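You operate a simulated robot arm through the tools that you are given. There is no shell and no other tool.

You run a simulated two-armed robot. Do the job below in one go: nothing can be reset, and whatever is moved stays where it is left.

JOB
Switch on, pair the grey remote with station 2 and run that column fully up with it.
Fine: hold the remote with one hand while the other works its keys.

Only the result counts: the job must be done as asked and must still hold three seconds after the hand-in. Knocking over, shifting, dropping, spilling or breaking anything else fails it.

ROBOT AND FRAMES
Two 6-joint arms with two-finger grippers on one trunk, on a base that moves. Base frame: it is fixed to the floor where the robot stands at the start and does not move with it; the origin is under the middle of the robot, x ahead of it, y to its left, z up. Lengths are in m, angles in degrees, forces in N, time in s.
The left shoulder is at the start at [0.06, 0.143, 0.875], the right one opposite. With the tool pointing down near the work surface each hand reaches from about 0.1 to 0.68 m from the robot's upright axis, wherever it stands, measured 20 degrees to its own side. Places, roughly: dark frame control box [2.1, -1.5, 1]; green up key [1.4, -1.3, 0.8]; grey remote [1, -1.5, 0.75]; lever column [1.1, -1.8, 0.6]; main switch of the dark frame [2.1, -1.4, 1]; pair key [1, -1.4, 0.9]; remote up key [1, -1.4, 0.9]; station dial of the dark frame [1.3, -1.4, 0.8]; white down key [1.4, -1.4, 0.8]. Payload 2.45 kg a hand.
Tool frame (each hand has its own): the origin (TCP) lies between the finger pads and is the grasp point; the fingertips stand 0.026 m ahead of it; z points along the fingers, y is the line along which they close. The gripper opens to 0.096 m; its body begins 0.069 m behind the TCP.
Orientation is told as [roll, pitch, yaw] about the base's x, y, z axes, in that order, counted from this pose: with the fingers straight down and closing along the base's y, the tool's x points along the base's -x, its y along +y and its z along -z.

CONTROLS
- The arms move only by the tool servo_tool. It takes "left_motion", "right_motion" or both (then of equal length, played together; a hand with none holds still); each is a list of rows, each a list of 7 numbers: the shift along the base's x, y, z in units of 150 mm (1.0 is 150 mm), then the turn, a rotation vector about the base's x, y, z in units of 180 degrees (1.0 is 180 degrees), then the opening, from 0 (shut) to 1 (fully open). In form: [[tx, ty, tz, rx, ry, rz, fingers], ...]. A call has 1 to 20 rows; each row is the pose to reach, as a shift and turn from the pose commanded when the call began. A call with a number of a shift or a turn outside -1 to 1 is refused whole. Each row takes 0.2 s and may step no farther than 0.05 m and 8.6 degrees from the row before; otherwise, or with a gripper value out of range, the whole call is refused. A pose out of reach is approached as far as the arm can. The call stops where the force on the tool passes 90 N (or 10 N more than at its start, if that is more) or the arm is blocked; 0.2 s more then pass. The fingers move at their own pace (about 0.0799 m/s each) and stop on an object; they squeeze with about 30 N. The grip force told is the motor's: it shows also when the fingers shut on nothing. Time passes only in rows, and 0.2 s behind the last, so rows that repeat a pose let the fingers close. The reply holds the time, the measured pose of the TCP, the force on the tool along the base axes, the opening and the grip force, in the units named above and with some noise, with the torque about the TCP (base axes, N m) and any sound that the robot's microphone picked up, and new pictures: "show" is both (left out), scene, wrist or none (wrist: the cameras of the hands that moved).
- Cameras (640 x 400 px; columns grow to the right, rows downward): "scene" is now at [0.1442, -0.0161, 1.49]; the picture's right is [-0.07, -1.00, 0.00], its down [-0.63, 0.04, -0.77] and it looks along [0.77, -0.05, -0.64] (base axes); focal length 277 px, centre (320, 200). "left" rides on the left gripper at [0.082, -0.003, -0.098] in its tool frame; the picture's right is [0.04, 1.00, 0.00], its down [-0.73, 0.03, -0.68] and it looks along [-0.68, 0.03, 0.73] (tool axes); focal length 256 px, centre (320, 200). "right" rides on the right gripper at [0.081, 0.003, -0.098] in its tool frame; the picture's right is [-0.04, 1.00, 0.00], its down [-0.73, -0.03, -0.68] and it looks along [-0.68, -0.03, 0.73] (tool axes); focal length 256 px, centre (320, 200). There is no depth. A picture from a camera that has moved, and an enlarged one, comes with that camera's place and axes in the base frame and with its lens. The place of the scene camera against the robot may be out by one fixed shift of up to 0.018 m in any direction.
- slide_trunk(by): slides the trunk up (or, below 0, down) by that many m; the arms and the scene camera ride with it, the base frame stays. It gives what a move gives, with no picture.
- drive_base(legs): drives the robot by 1 to 6 legs, each [ahead, turn to the left] in m and degrees, along the robot's own axes; the way and the turn of a leg run together, so that a leg with both is an arc; at most 1.5 m and 180 degrees a leg. The arms and the cameras ride along, it lands a little off, and it stops where it bumps. It gives what a move gives, and a new picture of the scene camera.
- turn_head(pan, tilt): turns the head with the scene camera to pan (to the left, within 86 degrees either way) and tilt (down, from -29 to 69), counted from straight ahead of the robot. It gives what a move gives, and a new picture of the scene camera.
- close_up(camera, box): a new picture of the part [left, top, right, bottom] of that camera's present view, enlarged. It takes no simulated time.
- sign_off(): hands the job in; it is judged then, once.

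Nothing tells you exact positions but the pictures and the camera data. Unless the task says otherwise, let go and move clear before handing in.

The tools are called as a command line: name --argument value ..., lists and objects as JSON in quotes. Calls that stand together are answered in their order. servo_tool: Moves the arms, as the interface text tells. Its arguments: {"type":"object","properties":{"left_motion":{"type":"array"},"right_motion":{"type":"array"},"show":{"type":"string","enum":["both","scene","wrist","none"]}},"required":[]} The other tools are called the same way: slide_trunk (by) moves the trunk up or down; drive_base (legs) drives the base; turn_head (pan, tilt) turns the head that bears the scene camera; close_up (camera, box) takes an enlarged picture of a part of a camera's view; sign_off () hands the job in.

At the start:

```text
time: 0.0
left_ee_pos: [0.4665, 0.1979, 1.1551]
left_tool_rot: [0.0, 0.0, 0.2]
left_force: [1.2, -0.3, 0.1]
left_wrist_torque: [0.02, 0.01, -0.01]
left_grip_width: 0.0959
left_finger_force: 0.1
right_ee_pos: [0.431, -0.2098, 1.1671]
right_tool_rot: [0.0, 0.1, 0.2]
right_force: [-0.6, 0.1, 0.8]
right_wrist_torque: [-0.03, 0.01, 0.0]
right_grip_width: 0.0961
right_finger_force: 0.1
trunk travel left (down, up): [-0.5, 0.09]
robot x, y, heading: [0.0025, 0.0011, -0.2]
head pan, tilt (commanded): [-3.8, 39.4]
```

scene: 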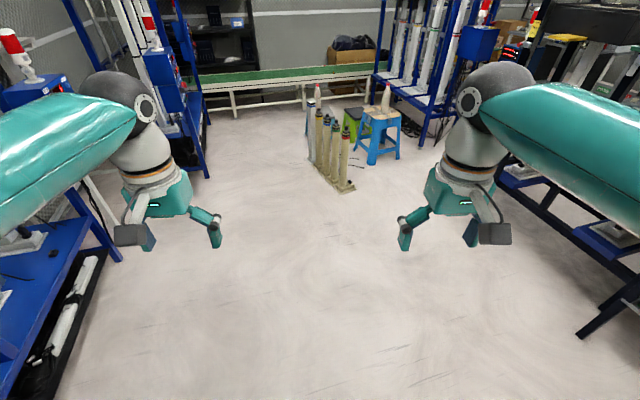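
right: 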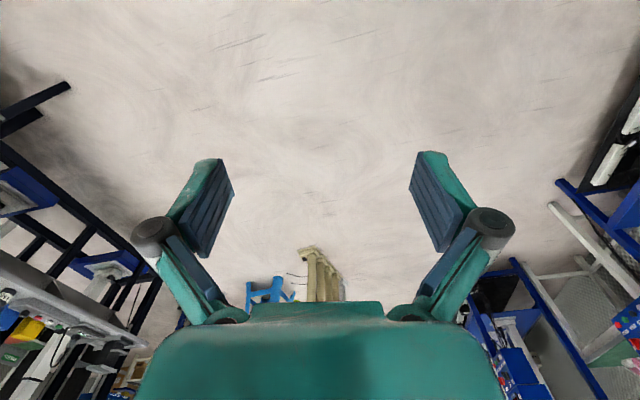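
left: 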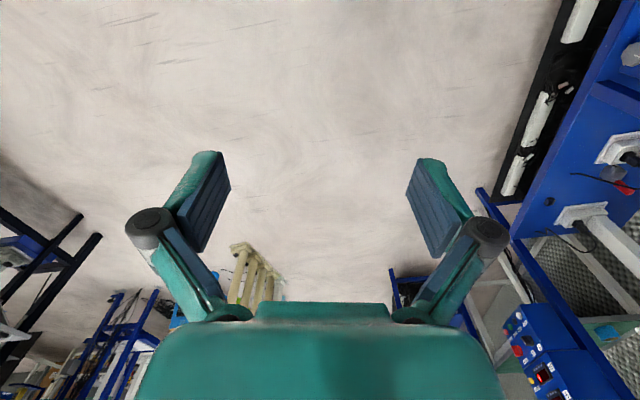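

I see a workshop with blue frames on the left and a dark frame on the right; the grey remote should be near [1, -1.5, 0.75] on the right side. I'll turn the head to the right to look at the dark frame first.

turn_head --pan -55 --tilt 25

```text
time: 1.2
left_ee_pos: [0.4664, 0.1967, 1.1553]
left_tool_rot: [0.0, 0.0, 0.2]
left_force: [0.1, 0.3, -0.9]
left_wrist_torque: [-0.01, -0.02, -0.01]
left_grip_width: 0.096
left_finger_force: 0.2
right_ee_pos: [0.432, -0.2104, 1.167]
right_tool_rot: [0.0, 0.0, 0.2]
right_force: [0.4, 0.6, -0.1]
right_wrist_torque: [-0.03, 0.01, 0.0]
right_grip_width: 0.096
right_finger_force: 0.0
trunk travel left (down, up): [-0.5, 0.09]
robot x, y, heading: [0.0013, 0.0002, 0.1]
head pan, tilt (commanded): [-55.0, 25.0]
camera scene: at [0.1119, -0.0858, 1.5124], right [-0.82, -0.57, 0.0], down [-0.24, 0.35, -0.91], along [0.52, -0.74, -0.42], focal length 277 px, centre (320, 200)
```

scene: 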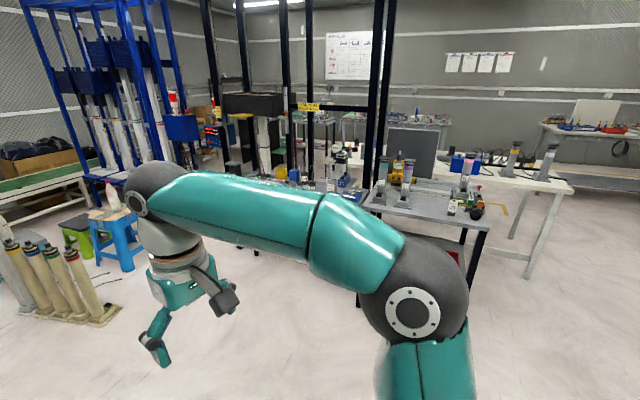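

A grey table with things on it is at the right of the dark frame; the arm hides part of it. I'll enlarge that area.

close_up --camera "scene" --box '[180, 60, 400, 198]'

close_up --camera "scene" --box '[350, 110, 590, 260]'

```text
2.90 times, centred on (290, 129) of scene
camera zoom: at [0.1119, -0.0858, 1.5124], right [-0.82, -0.57, 0.0], down [-0.24, 0.35, -0.91], along [0.52, -0.74, -0.42], focal length 802 px, centre (407, 406)
```

zoom: 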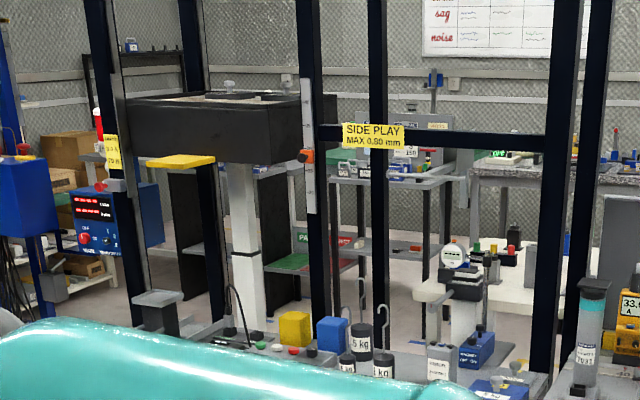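

```text
2.67 times, centred on (470, 185) of scene
camera zoom: at [0.1119, -0.0858, 1.5124], right [-0.82, -0.57, 0.0], down [-0.24, 0.35, -0.91], along [0.52, -0.74, -0.42], focal length 738 px, centre (-80, 240)
```

zoom: 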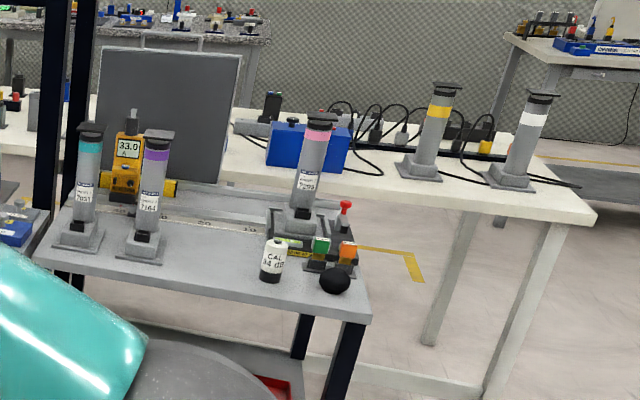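

The dark frame's bench lies ahead-right, with its control box (red displays) further off to the left of the frame. I'll turn the robot towards it and look straight ahead.

drive_base --legs '[[0, -60]]'

turn_head --pan 0 --tilt 25

```text
time: 4.6
left_ee_pos: [0.4025, -0.3128, 1.1554]
left_tool_rot: [-0.1, 0.1, -60.4]
left_force: [0.2, -0.5, 0.3]
left_wrist_torque: [0.01, 0.01, -0.02]
left_grip_width: 0.0959
left_finger_force: 0.0
right_ee_pos: [0.0302, -0.4831, 1.1667]
right_tool_rot: [0.0, 0.1, -60.5]
right_force: [0.2, -0.5, -0.6]
right_wrist_torque: [0.01, 0.02, 0.01]
right_grip_width: 0.096
right_finger_force: 0.2
trunk travel left (down, up): [-0.5, 0.09]
robot x, y, heading: [0.0392, 0.0153, -60.4]
head pan, tilt (commanded): [-55.0, 25.0]
camera scene: at [0.0264, -0.1303, 1.5124], right [-0.9, 0.43, 0.0], down [0.18, 0.38, -0.91], along [-0.39, -0.82, -0.42], focal length 277 px, centre (320, 200)
```

scene: 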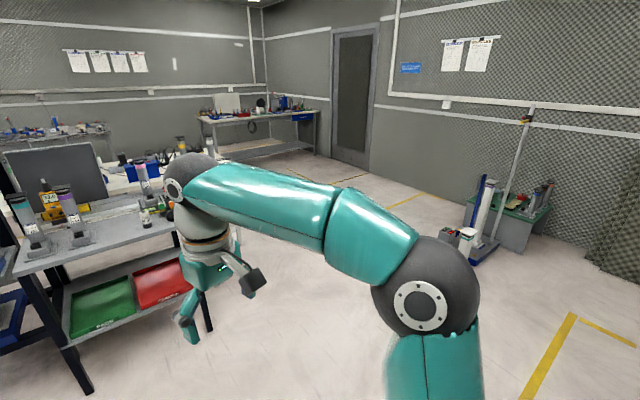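

```text
time: 5.8
left_ee_pos: [0.4035, -0.3123, 1.1575]
left_tool_rot: [-0.2, 0.0, -60.4]
left_force: [-0.1, -0.5, 0.4]
left_wrist_torque: [-0.04, 0.0, 0.0]
left_grip_width: 0.0959
left_finger_force: 0.0
right_ee_pos: [0.0291, -0.4813, 1.168]
right_tool_rot: [0.0, 0.0, -60.3]
right_force: [-0.3, 0.6, -0.8]
right_wrist_torque: [0.02, 0.0, 0.02]
right_grip_width: 0.096
right_finger_force: 0.0
trunk travel left (down, up): [-0.5, 0.09]
robot x, y, heading: [0.0392, 0.0185, -60.2]
head pan, tilt (commanded): [0.0, 25.0]
camera scene: at [0.1116, -0.1263, 1.5125], right [-0.87, -0.49, 0.0], down [-0.21, 0.37, -0.91], along [0.45, -0.79, -0.42], focal length 277 px, centre (320, 200)
```

scene: 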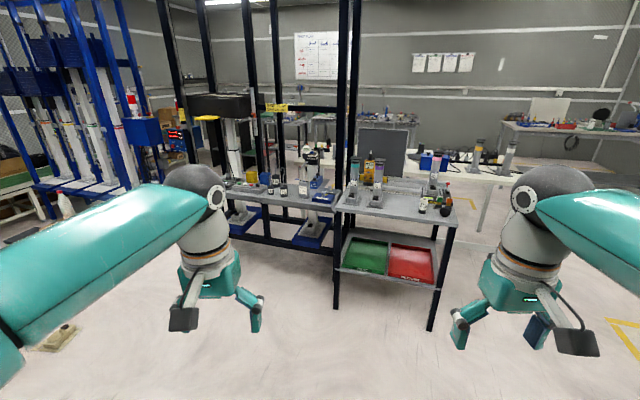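

close_up --camera "scene" --box '[160, 80, 350, 199]'

close_up --camera "scene" --box '[200, 130, 470, 299]'

close_up --camera "scene" --box '[330, 120, 470, 220]'

```text
3.36 times, centred on (255, 140) of scene
camera zoom: at [0.1116, -0.1263, 1.5125], right [-0.87, -0.49, 0.0], down [-0.21, 0.37, -0.91], along [0.45, -0.79, -0.42], focal length 930 px, centre (538, 403)
```

zoom: 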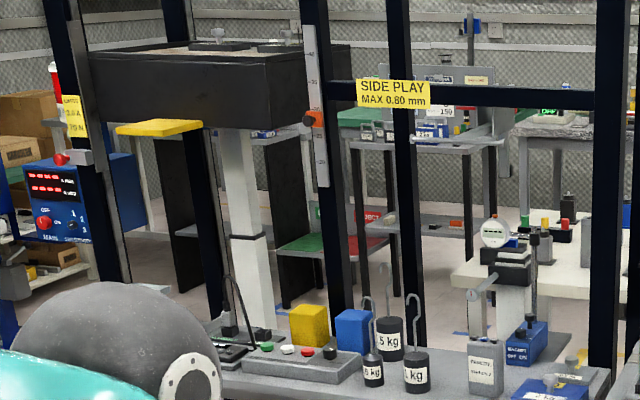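

```text
2.37 times, centred on (335, 214) of scene
camera zoom: at [0.1116, -0.1263, 1.5125], right [-0.87, -0.49, 0.0], down [-0.21, 0.37, -0.91], along [0.45, -0.79, -0.42], focal length 655 px, centre (284, 166)
```

zoom: 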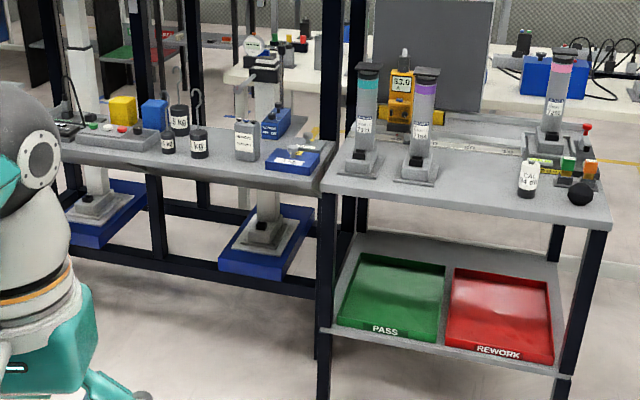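

```text
4.00 times, centred on (400, 170) of scene
camera zoom: at [0.1116, -0.1263, 1.5125], right [-0.87, -0.49, 0.0], down [-0.21, 0.37, -0.91], along [0.45, -0.79, -0.42], focal length 1107 px, centre (0, 320)
```

zoom: 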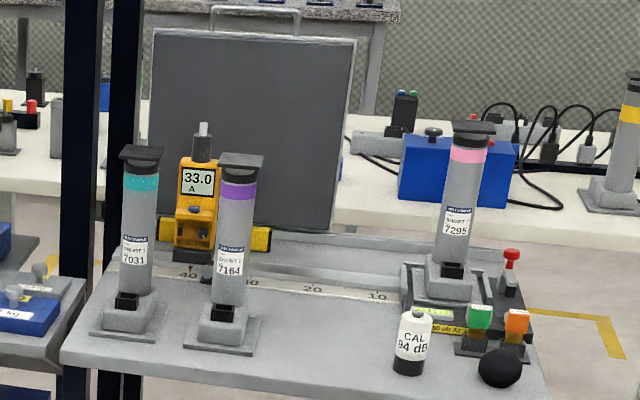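

The bench of the dark frame (keys, dial, grey "remote" box, weights) spans roughly x 0.9–1.6 with its front edge near y −1.25, and the control box faces +y at the left post. I'll drive to about [1.25, -0.55] and face the bench for a closer look.

drive_base --legs '[[0, 36], [1.33, 0], [0, -66]]'

```text
time: 17.8
left_ee_pos: [1.4251, -1.0026, 1.1562]
left_tool_rot: [0.0, 0.1, -89.6]
left_force: [-0.8, 0.3, 0.2]
left_wrist_torque: [-0.01, 0.02, 0.0]
left_grip_width: 0.096
left_finger_force: 0.1
right_ee_pos: [1.0169, -0.9687, 1.168]
right_tool_rot: [0.0, 0.0, -89.5]
right_force: [-0.8, 0.0, -0.4]
right_wrist_torque: [0.02, 0.01, -0.01]
right_grip_width: 0.096
right_finger_force: 0.1
trunk travel left (down, up): [-0.5, 0.09]
robot x, y, heading: [1.3122, -0.5355, -89.8]
head pan, tilt (commanded): [0.0, 25.0]
camera scene: at [1.3099, -0.6998, 1.5124], right [-1.0, -0.01, 0.0], down [0.0, 0.42, -0.91], along [0.01, -0.91, -0.42], focal length 277 px, centre (320, 200)
```

scene: 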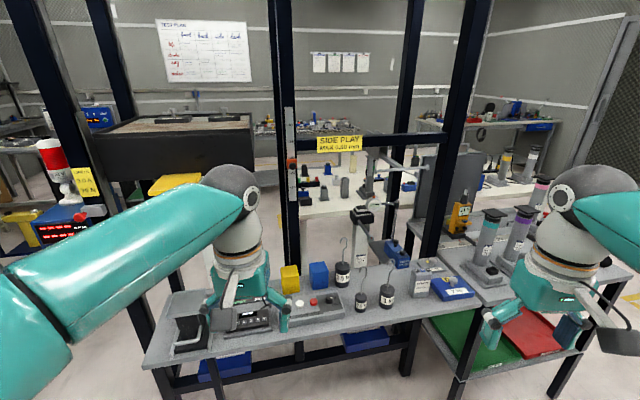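

turn_head --pan 0 --tilt 42

close_up --camera "scene" --box '[130, 100, 350, 240]'

close_up --camera "scene" --box '[300, 60, 500, 200]'

```text
time: 18.6
left_ee_pos: [1.4296, -1.0023, 1.1561]
left_tool_rot: [-0.1, 0.0, -89.4]
left_force: [1.0, 1.4, 0.2]
left_wrist_torque: [0.0, 0.09, 0.0]
left_grip_width: 0.0959
left_finger_force: 0.1
right_ee_pos: [1.0186, -0.9696, 1.1691]
right_tool_rot: [-0.1, 0.0, -89.4]
right_force: [0.2, 0.1, 0.1]
right_wrist_torque: [0.01, 0.02, -0.02]
right_grip_width: 0.0961
right_finger_force: 0.0
trunk travel left (down, up): [-0.5, 0.09]
robot x, y, heading: [1.3097, -0.5374, -89.4]
head pan, tilt (commanded): [0.0, 42.0]
camera scene: at [1.3121, -0.6911, 1.4863], right [-1.0, -0.01, 0.0], down [-0.01, 0.67, -0.74], along [0.01, -0.74, -0.67], focal length 277 px, centre (320, 200)
```

scene: 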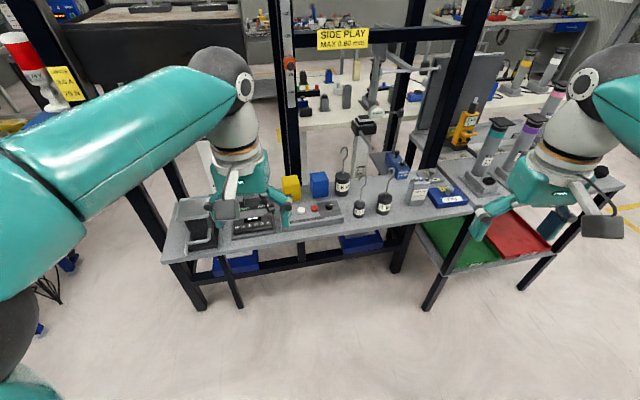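

```text
2.86 times, centred on (240, 170) of scene
camera zoom: at [1.3121, -0.6911, 1.4863], right [-1.0, -0.01, 0.0], down [-0.01, 0.67, -0.74], along [0.01, -0.74, -0.67], focal length 791 px, centre (549, 286)
```

zoom: 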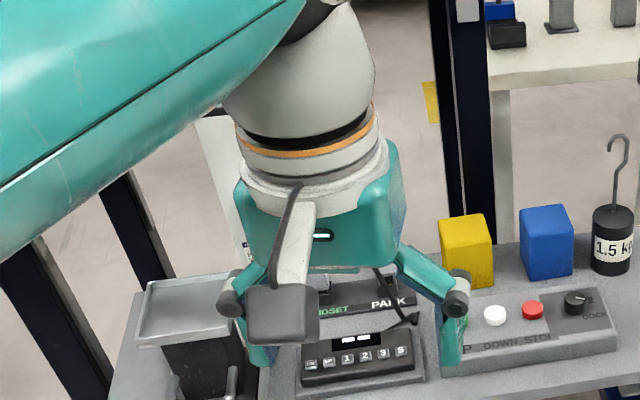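

```text
2.86 times, centred on (400, 130) of scene
camera zoom: at [1.3121, -0.6911, 1.4863], right [-1.0, -0.01, 0.0], down [-0.01, 0.67, -0.74], along [0.01, -0.74, -0.67], focal length 791 px, centre (91, 400)
```

zoom: 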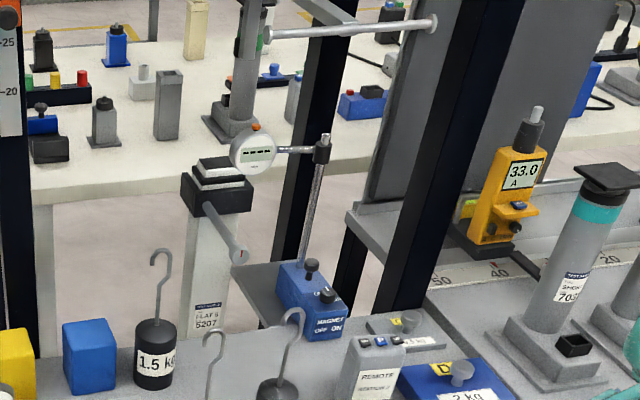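

close_up --camera "scene" --box '[390, 165, 470, 215]'

close_up --camera "scene" --box '[280, 180, 380, 242]'

close_up --camera "scene" --box '[340, 100, 480, 215]'

```text
8.00 times, centred on (430, 190) of scene
camera zoom: at [1.3121, -0.6911, 1.4863], right [-1.0, -0.01, 0.0], down [-0.01, 0.67, -0.74], along [0.01, -0.74, -0.67], focal length 2214 px, centre (-560, 280)
```

zoom: 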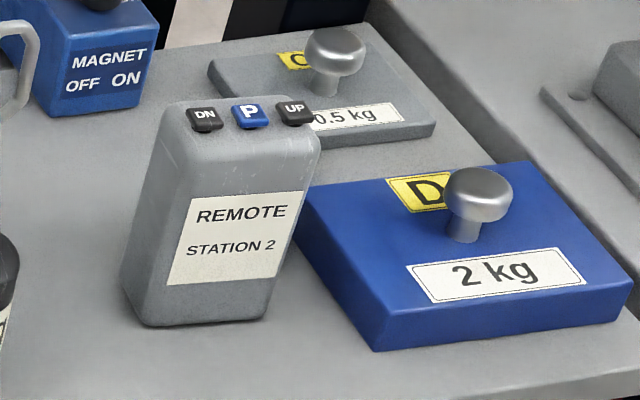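

```text
6.40 times, centred on (330, 211) of scene
camera zoom: at [1.3121, -0.6911, 1.4863], right [-1.0, -0.01, 0.0], down [-0.01, 0.67, -0.74], along [0.01, -0.74, -0.67], focal length 1772 px, centre (256, 130)
```

zoom: 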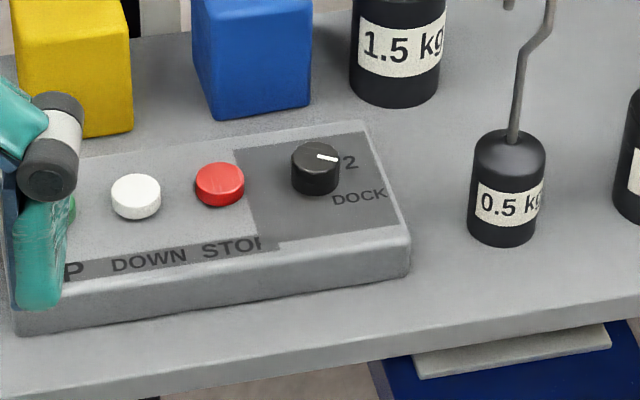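

```text
3.48 times, centred on (410, 158) of scene
camera zoom: at [1.3121, -0.6911, 1.4863], right [-1.0, -0.01, 0.0], down [-0.01, 0.67, -0.74], along [0.01, -0.74, -0.67], focal length 963 px, centre (7, 348)
```

zoom: 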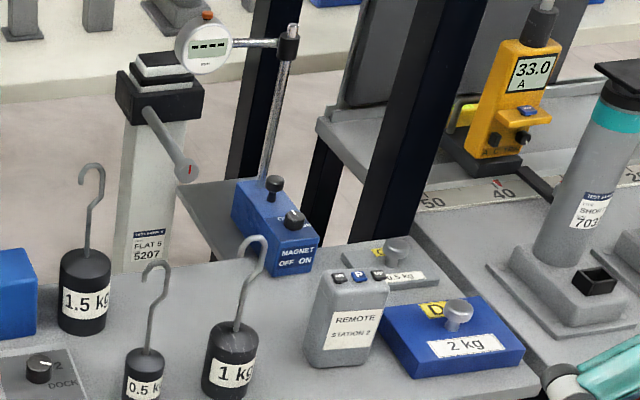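

The grey remote ("REMOTE STATION 2") stands upright on the bench with keys DN / P / UP on its top; the station dial sits on the panel with UP/DOWN/STOP. Now I'll look to the left for the control box and obstacles.

turn_head --pan 50 --tilt 30

```text
time: 19.8
left_ee_pos: [1.4257, -1.0029, 1.1561]
left_tool_rot: [-0.1, 0.1, -89.6]
left_force: [-0.7, 0.3, -0.8]
left_wrist_torque: [0.02, 0.04, -0.02]
left_grip_width: 0.0958
left_finger_force: 0.1
right_ee_pos: [1.0166, -0.9699, 1.1666]
right_tool_rot: [0.0, 0.0, -89.6]
right_force: [0.4, 0.0, -0.3]
right_wrist_torque: [0.01, -0.01, 0.0]
right_grip_width: 0.096
right_finger_force: 0.0
trunk travel left (down, up): [-0.5, 0.09]
robot x, y, heading: [1.3155, -0.538, -89.8]
head pan, tilt (commanded): [50.0, 30.0]
camera scene: at [1.3787, -0.6653, 1.5045], right [-0.64, -0.77, 0.0], down [-0.39, 0.32, -0.87], along [0.67, -0.55, -0.5], focal length 277 px, centre (320, 200)
```

scene: 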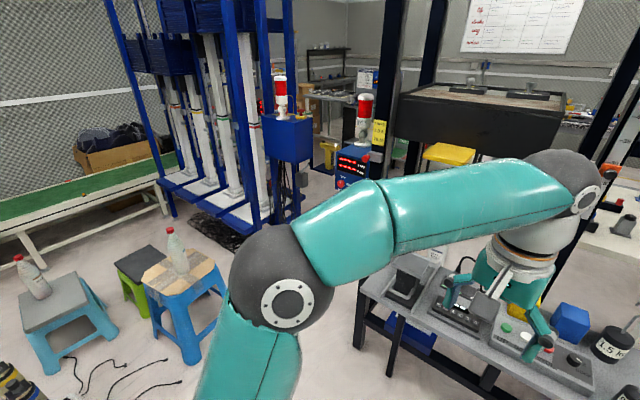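

close_up --camera "scene" --box '[310, 80, 410, 200]'

close_up --camera "scene" --box '[420, 250, 600, 370]'

```text
3.33 times, centred on (360, 140) of scene
camera zoom: at [1.3787, -0.6653, 1.5045], right [-0.64, -0.77, 0.0], down [-0.39, 0.32, -0.87], along [0.67, -0.55, -0.5], focal length 923 px, centre (187, 400)
```

zoom: 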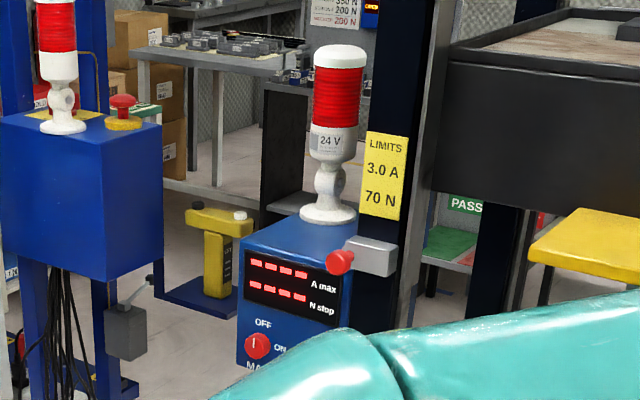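

```text
3.33 times, centred on (510, 310) of scene
camera zoom: at [1.3787, -0.6653, 1.5045], right [-0.64, -0.77, 0.0], down [-0.39, 0.32, -0.87], along [0.67, -0.55, -0.5], focal length 923 px, centre (-313, -167)
```

zoom: 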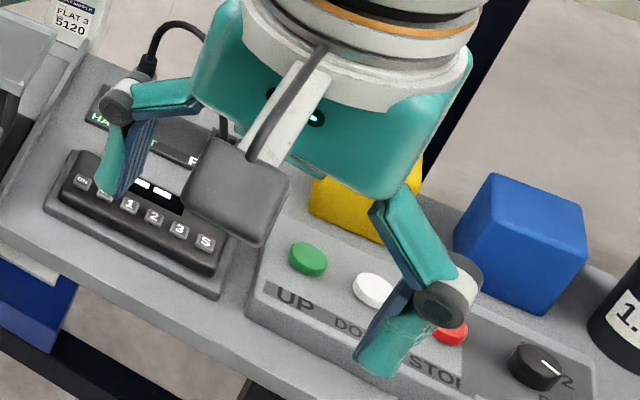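

The main switch is a red rotary knob (mark at OFF, ON is a quarter turn clockwise) on the control box facing +y near x≈2.1. I'll drive to about [1.9, -0.64] and face it.

drive_base --legs '[[0, 80], [0.6, 0], [0, -80]]'

turn_head --pan 10 --tilt 30

```text
time: 23.6
left_ee_pos: [1.7934, -0.5602, 1.1557]
left_tool_rot: [-0.2, 0.1, -16.1]
left_force: [0.0, 1.2, 0.0]
left_wrist_torque: [-0.04, 0.02, 0.0]
left_grip_width: 0.0962
left_finger_force: 0.1
right_ee_pos: [1.6444, -0.9411, 1.1687]
right_tool_rot: [-0.2, 0.1, -16.3]
right_force: [0.3, 0.6, 0.8]
right_wrist_torque: [-0.05, 0.02, -0.01]
right_grip_width: 0.0961
right_finger_force: 0.0
trunk travel left (down, up): [-0.5, 0.09]
robot x, y, heading: [1.3006, -0.5893, -14.6]
head pan, tilt (commanded): [50.0, 30.0]
stopped in leg 1: the robot was blocked; the commanded pose is now the measured one
camera scene: at [1.4298, -0.5559, 1.5042], right [0.58, -0.81, 0.0], down [-0.41, -0.29, -0.86], along [0.7, 0.5, -0.5], focal length 277 px, centre (320, 200)
```

scene: 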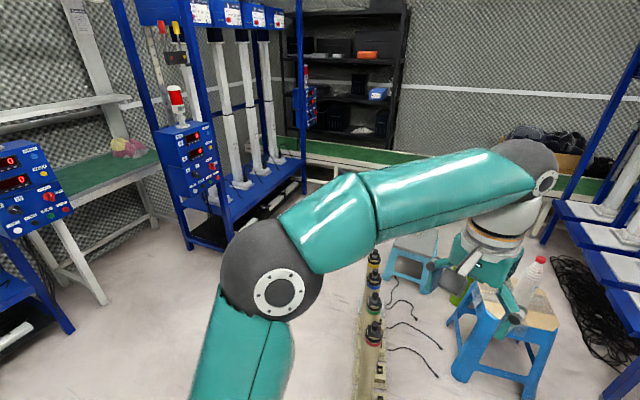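

```text
time: 24.6
left_ee_pos: [1.7912, -0.5611, 1.156]
left_tool_rot: [-0.1, 0.1, -16.4]
left_force: [-0.5, -0.2, 0.0]
left_wrist_torque: [-0.03, -0.01, -0.01]
left_grip_width: 0.0963
left_finger_force: 0.1
right_ee_pos: [1.643, -0.944, 1.1689]
right_tool_rot: [-0.1, 0.1, -16.2]
right_force: [-0.1, 0.1, 0.0]
right_wrist_torque: [0.02, 0.0, 0.01]
right_grip_width: 0.0959
right_finger_force: 0.1
trunk travel left (down, up): [-0.5, 0.09]
robot x, y, heading: [1.2979, -0.5829, -14.3]
head pan, tilt (commanded): [10.0, 30.0]
camera scene: at [1.4448, -0.6184, 1.5045], right [-0.08, -1.0, 0.0], down [-0.5, 0.04, -0.87], along [0.86, -0.07, -0.5], focal length 277 px, centre (320, 200)
```

scene: 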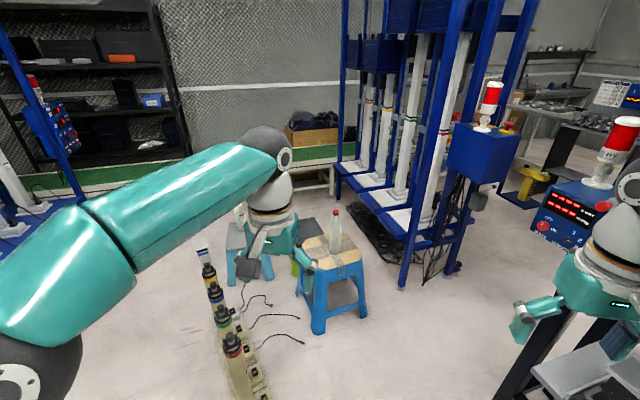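

The turn was blocked at heading −14°, so something touches the robot. I'll look around before moving further.

turn_head --pan -60 --tilt 50

turn_head --pan 60 --tilt 60

close_up --camera "right" --box '[0, 0, 640, 400]'

close_up --camera "left" --box '[0, 0, 640, 400]'

```text
time: 26.1
left_ee_pos: [1.7927, -0.5623, 1.157]
left_tool_rot: [-0.1, 0.1, -16.3]
left_force: [-1.2, 0.3, -0.1]
left_wrist_torque: [0.03, 0.0, 0.01]
left_grip_width: 0.0959
left_finger_force: 0.1
right_ee_pos: [1.6423, -0.9437, 1.1678]
right_tool_rot: [0.0, -0.1, -16.3]
right_force: [0.7, 1.1, 0.1]
right_wrist_torque: [-0.02, -0.01, 0.03]
right_grip_width: 0.096
right_finger_force: 0.0
trunk travel left (down, up): [-0.5, 0.09]
robot x, y, heading: [1.2991, -0.585, -14.5]
head pan, tilt (commanded): [-60.0, 50.0]
camera scene: at [1.3754, -0.6856, 1.475], right [-0.96, -0.27, 0.0], down [-0.21, 0.74, -0.64], along [0.17, -0.62, -0.77], focal length 277 px, centre (320, 200)
```

scene: 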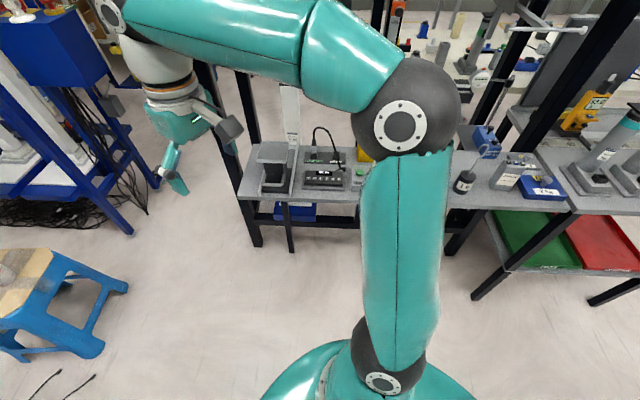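

```text
time: 28.1
left_ee_pos: [1.7926, -0.5623, 1.1556]
left_tool_rot: [0.1, 0.1, -16.4]
left_force: [0.2, -0.1, -0.3]
left_wrist_torque: [0.01, 0.0, -0.01]
left_grip_width: 0.0961
left_finger_force: 0.0
right_ee_pos: [1.6433, -0.9451, 1.1686]
right_tool_rot: [0.0, 0.0, -16.2]
right_force: [-0.7, -1.6, -0.4]
right_wrist_torque: [0.01, -0.01, 0.01]
right_grip_width: 0.0958
right_finger_force: 0.1
trunk travel left (down, up): [-0.5, 0.09]
robot x, y, heading: [1.2983, -0.5847, -14.6]
head pan, tilt (commanded): [60.0, 60.0]
camera scene: at [1.4014, -0.5639, 1.4624], right [0.71, -0.7, 0.0], down [-0.61, -0.62, -0.5], along [0.35, 0.36, -0.87], focal length 277 px, centre (320, 200)
```

scene: 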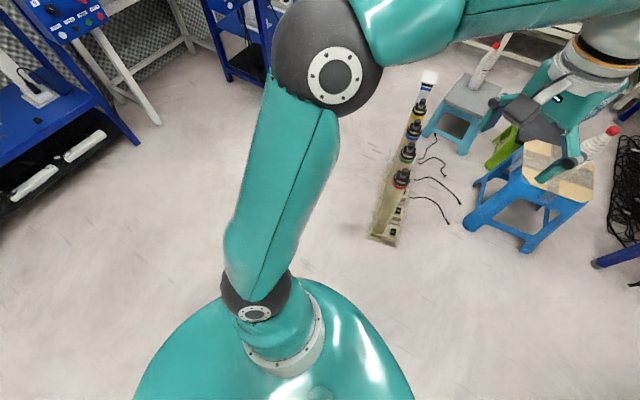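

```text
1.00 times, centred on (320, 200) of right (not enlarged: the box is as wide or as high as the picture)
camera zoom: at [1.5662, -0.9176, 1.2675], right [0.32, 0.95, 0.0], down [0.7, -0.23, 0.68], along [0.64, -0.22, -0.73], focal length 256 px, centre (320, 200)
```

zoom: 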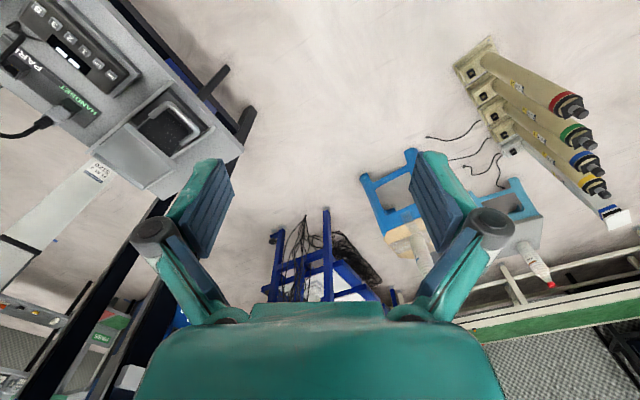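

```text
1.00 times, centred on (320, 200) of left (not enlarged: the box is as wide or as high as the picture)
camera zoom: at [1.7133, -0.5418, 1.2547], right [0.24, 0.97, 0.0], down [0.71, -0.18, 0.68], along [0.66, -0.16, -0.73], focal length 256 px, centre (320, 200)
```

zoom: 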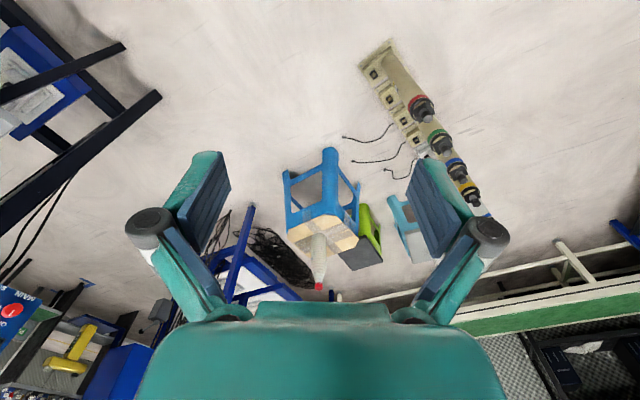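

turn_head --pan 86 --tilt 50

turn_head --pan -86 --tilt 40

turn_head --pan 0 --tilt 69

```text
time: 28.9
left_ee_pos: [1.792, -0.5623, 1.157]
left_tool_rot: [0.1, 0.1, -16.3]
left_force: [-0.4, -0.9, 0.8]
left_wrist_torque: [-0.04, -0.04, 0.01]
left_grip_width: 0.0959
left_finger_force: 0.1
right_ee_pos: [1.6433, -0.944, 1.1683]
right_tool_rot: [0.0, -0.1, -16.3]
right_force: [0.4, 0.0, 0.6]
right_wrist_torque: [-0.03, 0.0, -0.01]
right_grip_width: 0.0962
right_finger_force: 0.1
trunk travel left (down, up): [-0.5, 0.09]
robot x, y, heading: [1.2954, -0.5808, -14.5]
head pan, tilt (commanded): [85.9, 50.0]
camera scene: at [1.3792, -0.5384, 1.475], right [0.95, -0.32, 0.0], down [-0.24, -0.73, -0.64], along [0.2, 0.61, -0.77], focal length 277 px, centre (320, 200)
```

scene: 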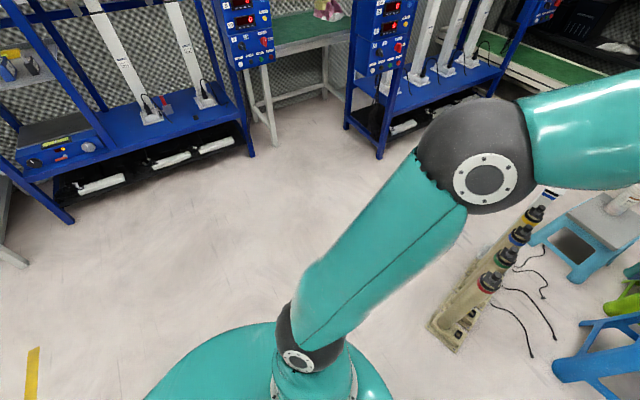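

```text
time: 31.6
left_ee_pos: [1.7931, -0.5628, 1.1557]
left_tool_rot: [-0.1, 0.1, -16.3]
left_force: [-0.2, -0.8, -1.0]
left_wrist_torque: [0.01, -0.03, 0.01]
left_grip_width: 0.096
left_finger_force: 0.1
right_ee_pos: [1.6427, -0.9452, 1.1676]
right_tool_rot: [0.0, 0.1, -16.2]
right_force: [0.1, 0.7, 0.3]
right_wrist_torque: [-0.02, 0.02, -0.02]
right_grip_width: 0.0961
right_finger_force: 0.1
trunk travel left (down, up): [-0.5, 0.09]
robot x, y, heading: [1.2965, -0.5873, -14.7]
head pan, tilt (commanded): [-85.9, 40.0]
camera scene: at [1.3394, -0.6951, 1.4892], right [-0.98, 0.18, 0.0], down [0.12, 0.63, -0.77], along [-0.14, -0.75, -0.64], focal length 277 px, centre (320, 200)
```

scene: 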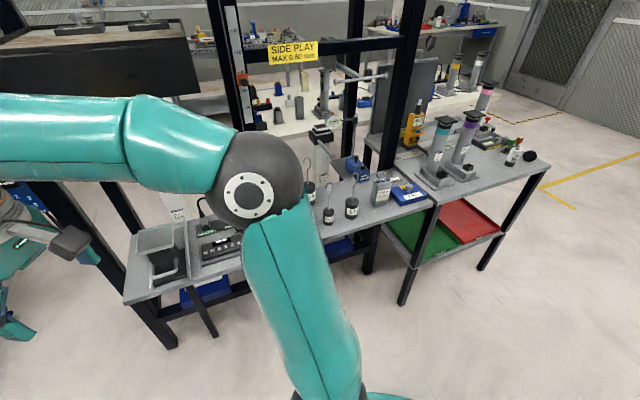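

```text
time: 33.1
left_ee_pos: [1.7911, -0.5611, 1.1566]
left_tool_rot: [0.0, 0.1, -16.3]
left_force: [-0.2, 0.2, 0.0]
left_wrist_torque: [0.0, -0.01, 0.0]
left_grip_width: 0.0962
left_finger_force: 0.1
right_ee_pos: [1.643, -0.9439, 1.1677]
right_tool_rot: [0.0, 0.0, -16.3]
right_force: [-0.8, 0.1, 0.5]
right_wrist_torque: [-0.02, -0.01, 0.01]
right_grip_width: 0.096
right_finger_force: 0.2
trunk travel left (down, up): [-0.5, 0.09]
robot x, y, heading: [1.2968, -0.588, -14.5]
head pan, tilt (commanded): [0.0, 68.8]
camera scene: at [1.4088, -0.6254, 1.453], right [-0.25, -0.97, 0.0], down [-0.9, 0.23, -0.36], along [0.35, -0.09, -0.93], focal length 277 px, centre (320, 200)
```

scene: 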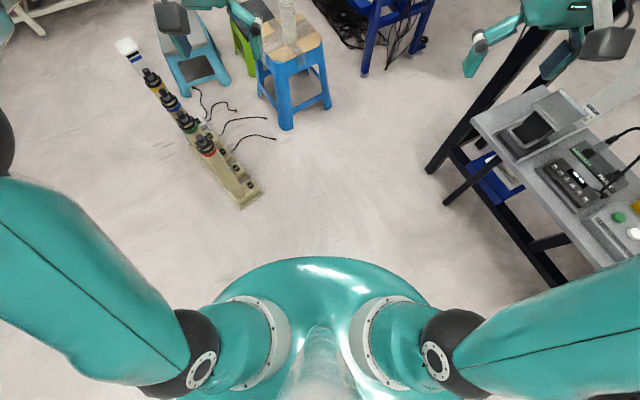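

Nothing visible touches the robot and the arm forces are nil, so I'll simply go on ahead from this heading and watch for contact.

drive_base --legs '[[0.15, 0]]'

```text
time: 34.5
left_ee_pos: [1.9399, -0.5983, 1.1555]
left_tool_rot: [0.1, 0.2, -15.9]
left_force: [0.3, -0.4, -0.8]
left_wrist_torque: [-0.04, 0.06, 0.01]
left_grip_width: 0.0962
left_finger_force: 0.1
right_ee_pos: [1.7924, -0.9802, 1.1675]
right_tool_rot: [0.1, 0.2, -16.1]
right_force: [0.7, -0.3, -1.5]
right_wrist_torque: [0.0, 0.05, -0.01]
right_grip_width: 0.0963
right_finger_force: 0.0
trunk travel left (down, up): [-0.5, 0.09]
robot x, y, heading: [1.4481, -0.6249, -14.2]
head pan, tilt (commanded): [0.0, 68.8]
camera scene: at [1.5571, -0.6631, 1.4527], right [-0.24, -0.97, 0.0], down [-0.9, 0.23, -0.36], along [0.35, -0.09, -0.93], focal length 277 px, centre (320, 200)
```

scene: 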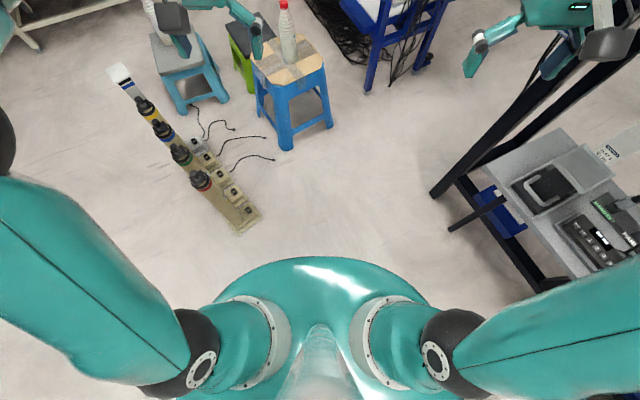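

The turn went fine otherwise; the timber row's near corner is at about [2.07, -0.35] so I'll keep away from it. I'll drive on to about [1.85, -0.77] and then face the control box.

drive_base --legs '[[0.0, -6], [0.42, 0], [0, -68]]'

turn_head --pan 20 --tilt 35

```text
time: 41.3
left_ee_pos: [1.9858, -1.2313, 1.1586]
left_tool_rot: [0.1, -0.1, -90.8]
left_force: [-1.1, 0.4, -0.1]
left_wrist_torque: [0.01, -0.11, 0.01]
left_grip_width: 0.0956
left_finger_force: 0.1
right_ee_pos: [1.5766, -1.1898, 1.1697]
right_tool_rot: [0.2, 0.0, -90.7]
right_force: [-0.7, 0.1, -0.3]
right_wrist_torque: [0.01, -0.11, 0.02]
right_grip_width: 0.096
right_finger_force: 0.1
trunk travel left (down, up): [-0.5, 0.09]
robot x, y, heading: [1.8802, -0.7593, -88.4]
head pan, tilt (commanded): [0.0, 68.8]
stopped in leg 3: the robot was blocked; the commanded pose is now the measured one
camera scene: at [1.8773, -0.8866, 1.453], right [-1.0, -0.03, 0.0], down [-0.03, 0.93, -0.36], along [0.01, -0.36, -0.93], focal length 277 px, centre (320, 200)
```

scene: 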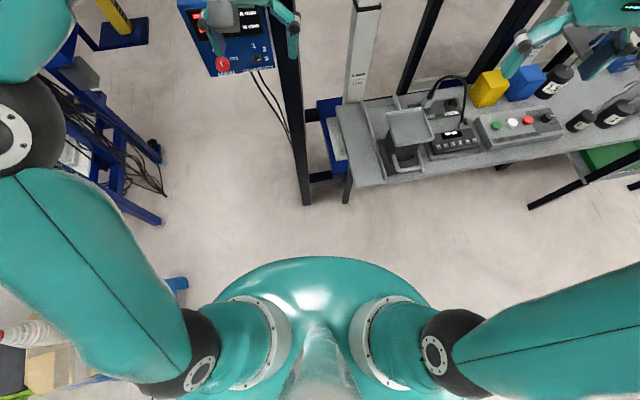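

```text
time: 42.3
left_ee_pos: [1.9914, -1.2318, 1.1579]
left_tool_rot: [-0.1, 0.0, -90.7]
left_force: [-0.3, 0.3, -0.3]
left_wrist_torque: [-0.02, -0.01, 0.03]
left_grip_width: 0.0961
left_finger_force: 0.0
right_ee_pos: [1.5825, -1.189, 1.17]
right_tool_rot: [0.0, 0.0, -90.7]
right_force: [-0.1, -0.6, 0.1]
right_wrist_torque: [0.02, 0.04, 0.0]
right_grip_width: 0.0959
right_finger_force: 0.0
trunk travel left (down, up): [-0.5, 0.09]
robot x, y, heading: [1.8791, -0.7589, -88.1]
head pan, tilt (commanded): [20.0, 35.0]
camera scene: at [1.9136, -0.9124, 1.4966], right [-0.93, -0.37, 0.0], down [-0.21, 0.53, -0.82], along [0.3, -0.76, -0.57], focal length 277 px, centre (320, 200)
```

scene: 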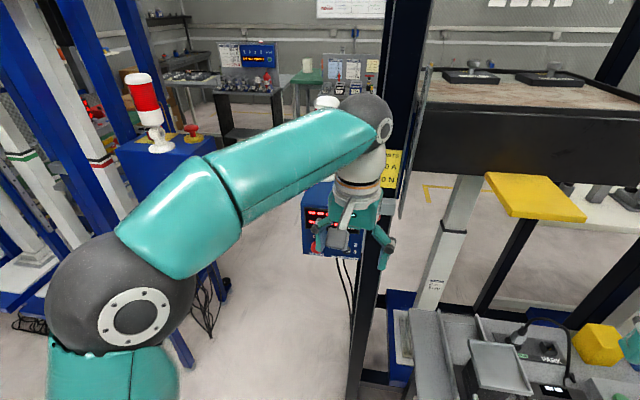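

I'm at [1.88, -0.76], nearly square to the box; the stop came right at the end of the turn. Let me enlarge around the left hand and the box to check clearances.

close_up --camera "scene" --box '[270, 60, 430, 300]'

close_up --camera "left" --box '[0, 0, 640, 400]'

close_up --camera "right" --box '[0, 0, 640, 400]'

```text
1.67 times, centred on (350, 180) of scene
camera zoom: at [1.9136, -0.9124, 1.4966], right [-0.93, -0.37, 0.0], down [-0.21, 0.53, -0.82], along [0.3, -0.76, -0.57], focal length 461 px, centre (270, 233)
```

zoom: 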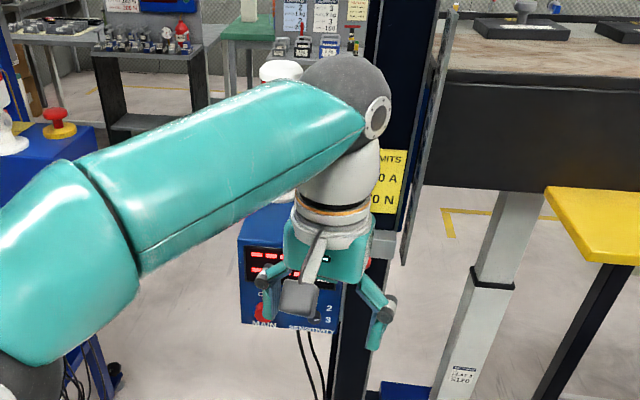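

```text
1.00 times, centred on (320, 200) of left (not enlarged: the box is as wide or as high as the picture)
camera zoom: at [1.988, -1.1484, 1.2562], right [1.0, 0.03, 0.0], down [0.02, -0.73, 0.68], along [0.02, -0.68, -0.73], focal length 256 px, centre (320, 200)
```

zoom: 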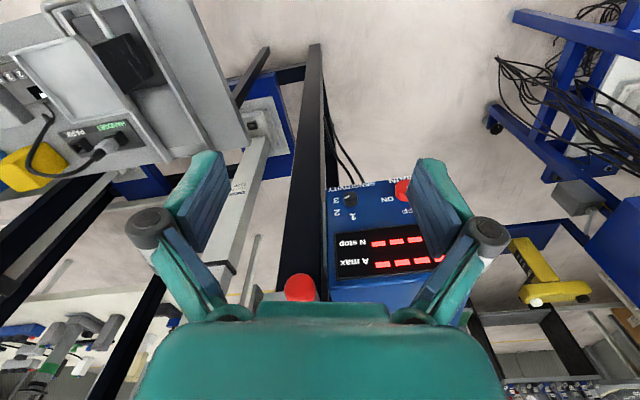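

```text
1.00 times, centred on (320, 200) of right (not enlarged: the box is as wide or as high as the picture)
camera zoom: at [1.5865, -1.1078, 1.2689], right [1.0, -0.05, 0.0], down [-0.04, -0.73, 0.68], along [-0.04, -0.68, -0.73], focal length 256 px, centre (320, 200)
```

zoom: 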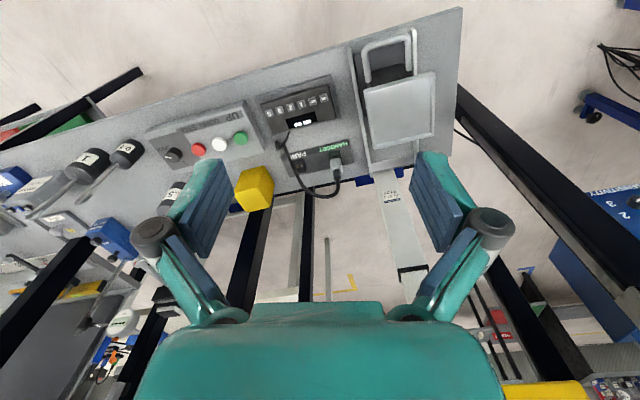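

The whole dark frame is yawed a little (about 12–15° counter-clockwise), and the left hand currently hides the box. I'll swing the left hand to point horizontally at the box (tool along −y), shifting it to x≈2.13 and slightly back.

servo_tool --left_motion '[[0.08, 0.03, 0, -0.045, 0, 0, 1], [0.16, 0.06, 0, -0.09, 0, 0, 1], [0.24, 0.09, 0, -0.135, 0, 0, 1], [0.32, 0.12, 0, -0.18, 0, 0, 1], [0.4, 0.15, 0, -0.225, 0, 0, 1], [0.48, 0.18, 0, -0.27, 0, 0, 1], [0.56, 0.2, 0, -0.315, 0, 0, 1], [0.64, 0.2, 0, -0.36, 0, 0, 1], [0.72, 0.2, 0, -0.405, 0, 0, 1], [0.8, 0.2, 0, -0.45, 0, 0, 1], [0.9, 0.2, 0, -0.495, 0, 0, 1]]'

```text
time: 44.7
left_ee_pos: [2.1079, -1.2164, 1.1892]
left_tool_rot: [27.8, -88.7, -117.6]
left_force: [-0.6, 0.0, -0.4]
left_wrist_torque: [-0.01, -0.03, 0.03]
left_grip_width: 0.0962
left_finger_force: 0.1
left hand out of reach, approached as far as the arm can: row 10, 11
right_ee_pos: [1.5813, -1.1905, 1.1688]
right_tool_rot: [0.1, 0.0, -90.7]
right_force: [-0.3, -0.3, 0.2]
right_wrist_torque: [0.0, -0.02, -0.01]
right_grip_width: 0.0962
right_finger_force: 0.1
trunk travel left (down, up): [-0.5, 0.09]
robot x, y, heading: [1.882, -0.7598, -88.3]
head pan, tilt (commanded): [20.0, 35.0]
camera scene: at [1.9128, -0.9122, 1.4967], right [-0.93, -0.37, 0.0], down [-0.21, 0.53, -0.82], along [0.3, -0.76, -0.57], focal length 277 px, centre (320, 200)
camera left: at [2.1057, -1.1164, 1.109], right [1.0, 0.01, -0.03], down [0.02, 0.66, 0.75], along [0.03, -0.75, 0.66], focal length 256 px, centre (320, 200)
```

scene: 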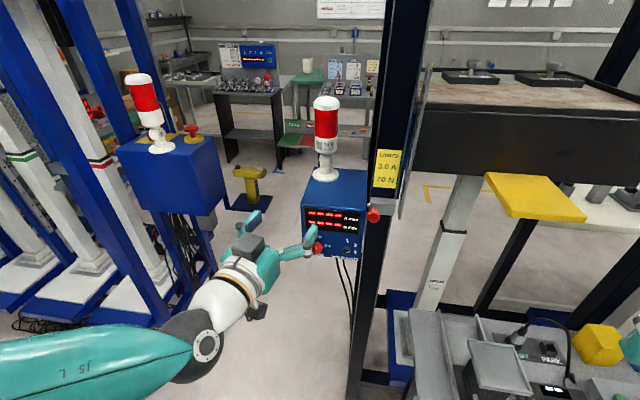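
left: 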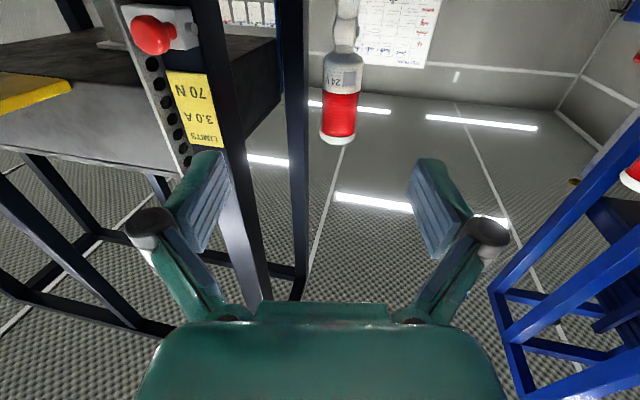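

close_up --camera "scene" --box '[270, 150, 400, 270]'

close_up --camera "scene" --box '[295, 200, 375, 262]'

```text
3.33 times, centred on (335, 210) of scene
camera zoom: at [1.9128, -0.9122, 1.4967], right [-0.93, -0.37, 0.0], down [-0.21, 0.53, -0.82], along [0.3, -0.76, -0.57], focal length 923 px, centre (270, 167)
```

zoom: 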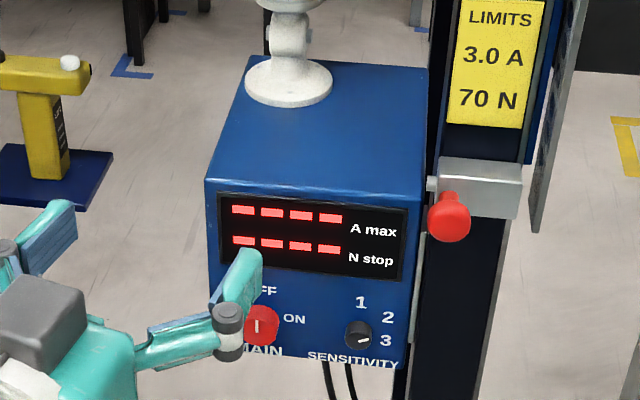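

```text
6.45 times, centred on (335, 231) of scene
camera zoom: at [1.9128, -0.9122, 1.4967], right [-0.93, -0.37, 0.0], down [-0.21, 0.53, -0.82], along [0.3, -0.76, -0.57], focal length 1786 px, centre (223, 0)
```

zoom: 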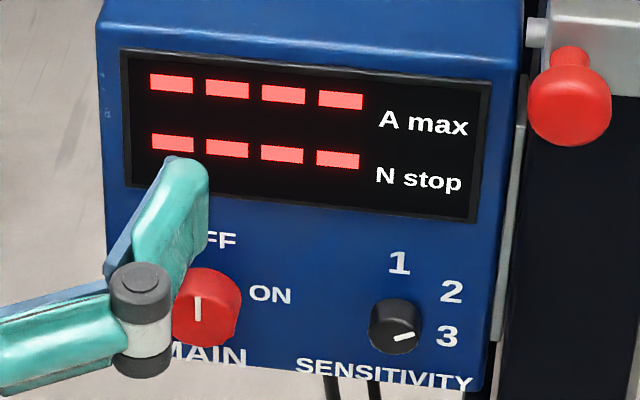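

The MAIN knob is a round red knob (~27 mm) with its mark at OFF; ON is about 90° clockwise; the box face is yawed by ≈12.7°. I'll align the left hand with the face normal and bring it to a standoff in front of the knob (≈[2.115, -1.39, 0.985]).

servo_tool --left_motion '[[-0.03, -0.15, -0.1, 0, 0, 0.01, 0.55], [-0.06, -0.3, -0.25, 0, 0, 0.02, 0.55], [-0.09, -0.4, -0.4, 0, 0, 0.03, 0.55], [-0.12, -0.45, -0.55, 0, 0, 0.04, 0.55], [-0.15, -0.5, -0.7, 0, 0, 0.05, 0.55], [-0.18, -0.53, -0.8, 0, 0, 0.06, 0.55], [-0.2, -0.55, -0.9, 0, 0, 0.07, 0.55], [-0.22, -0.55, -1.0, 0, 0, 0.0744, 0.55], [-0.22, -0.55, -1.0, 0, 0, 0.0744, 0.55]]'

```text
time: 46.7
left_ee_pos: [2.076, -1.3, 1.039]
left_tool_rot: [35.3, -89.0, -111.9]
left_force: [0.2, 0.9, 0.4]
left_wrist_torque: [0.01, 0.01, -0.01]
left_grip_width: 0.053
left_finger_force: 0.1
right_ee_pos: [1.5818, -1.1896, 1.17]
right_tool_rot: [0.0, 0.0, -90.7]
right_force: [0.1, -1.5, 0.5]
right_wrist_torque: [0.01, 0.01, -0.02]
right_grip_width: 0.0958
right_finger_force: 0.1
trunk travel left (down, up): [-0.5, 0.09]
robot x, y, heading: [1.8789, -0.7591, -88.3]
head pan, tilt (commanded): [20.0, 35.0]
camera scene: at [1.9133, -0.912, 1.4967], right [-0.93, -0.37, 0.0], down [-0.21, 0.53, -0.82], along [0.3, -0.76, -0.57], focal length 277 px, centre (320, 200)
camera left: at [2.0503, -1.2022, 0.9589], right [0.97, 0.23, -0.03], down [-0.13, 0.66, 0.74], along [0.19, -0.72, 0.67], focal length 256 px, centre (320, 200)
```

scene: 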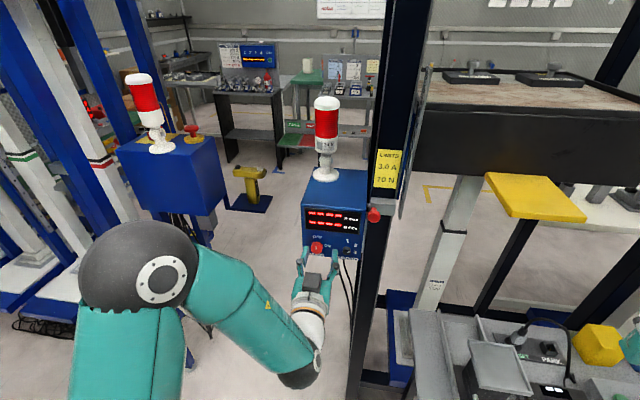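
left: 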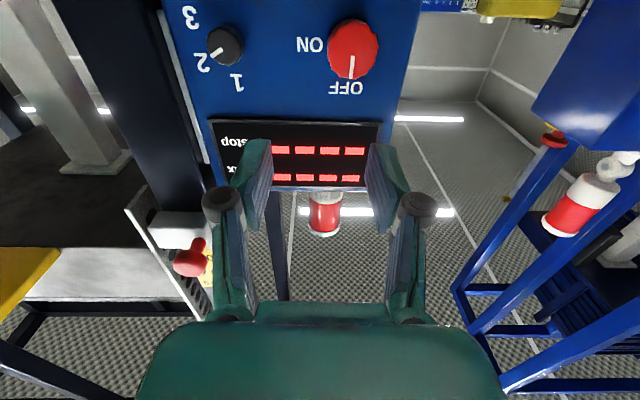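

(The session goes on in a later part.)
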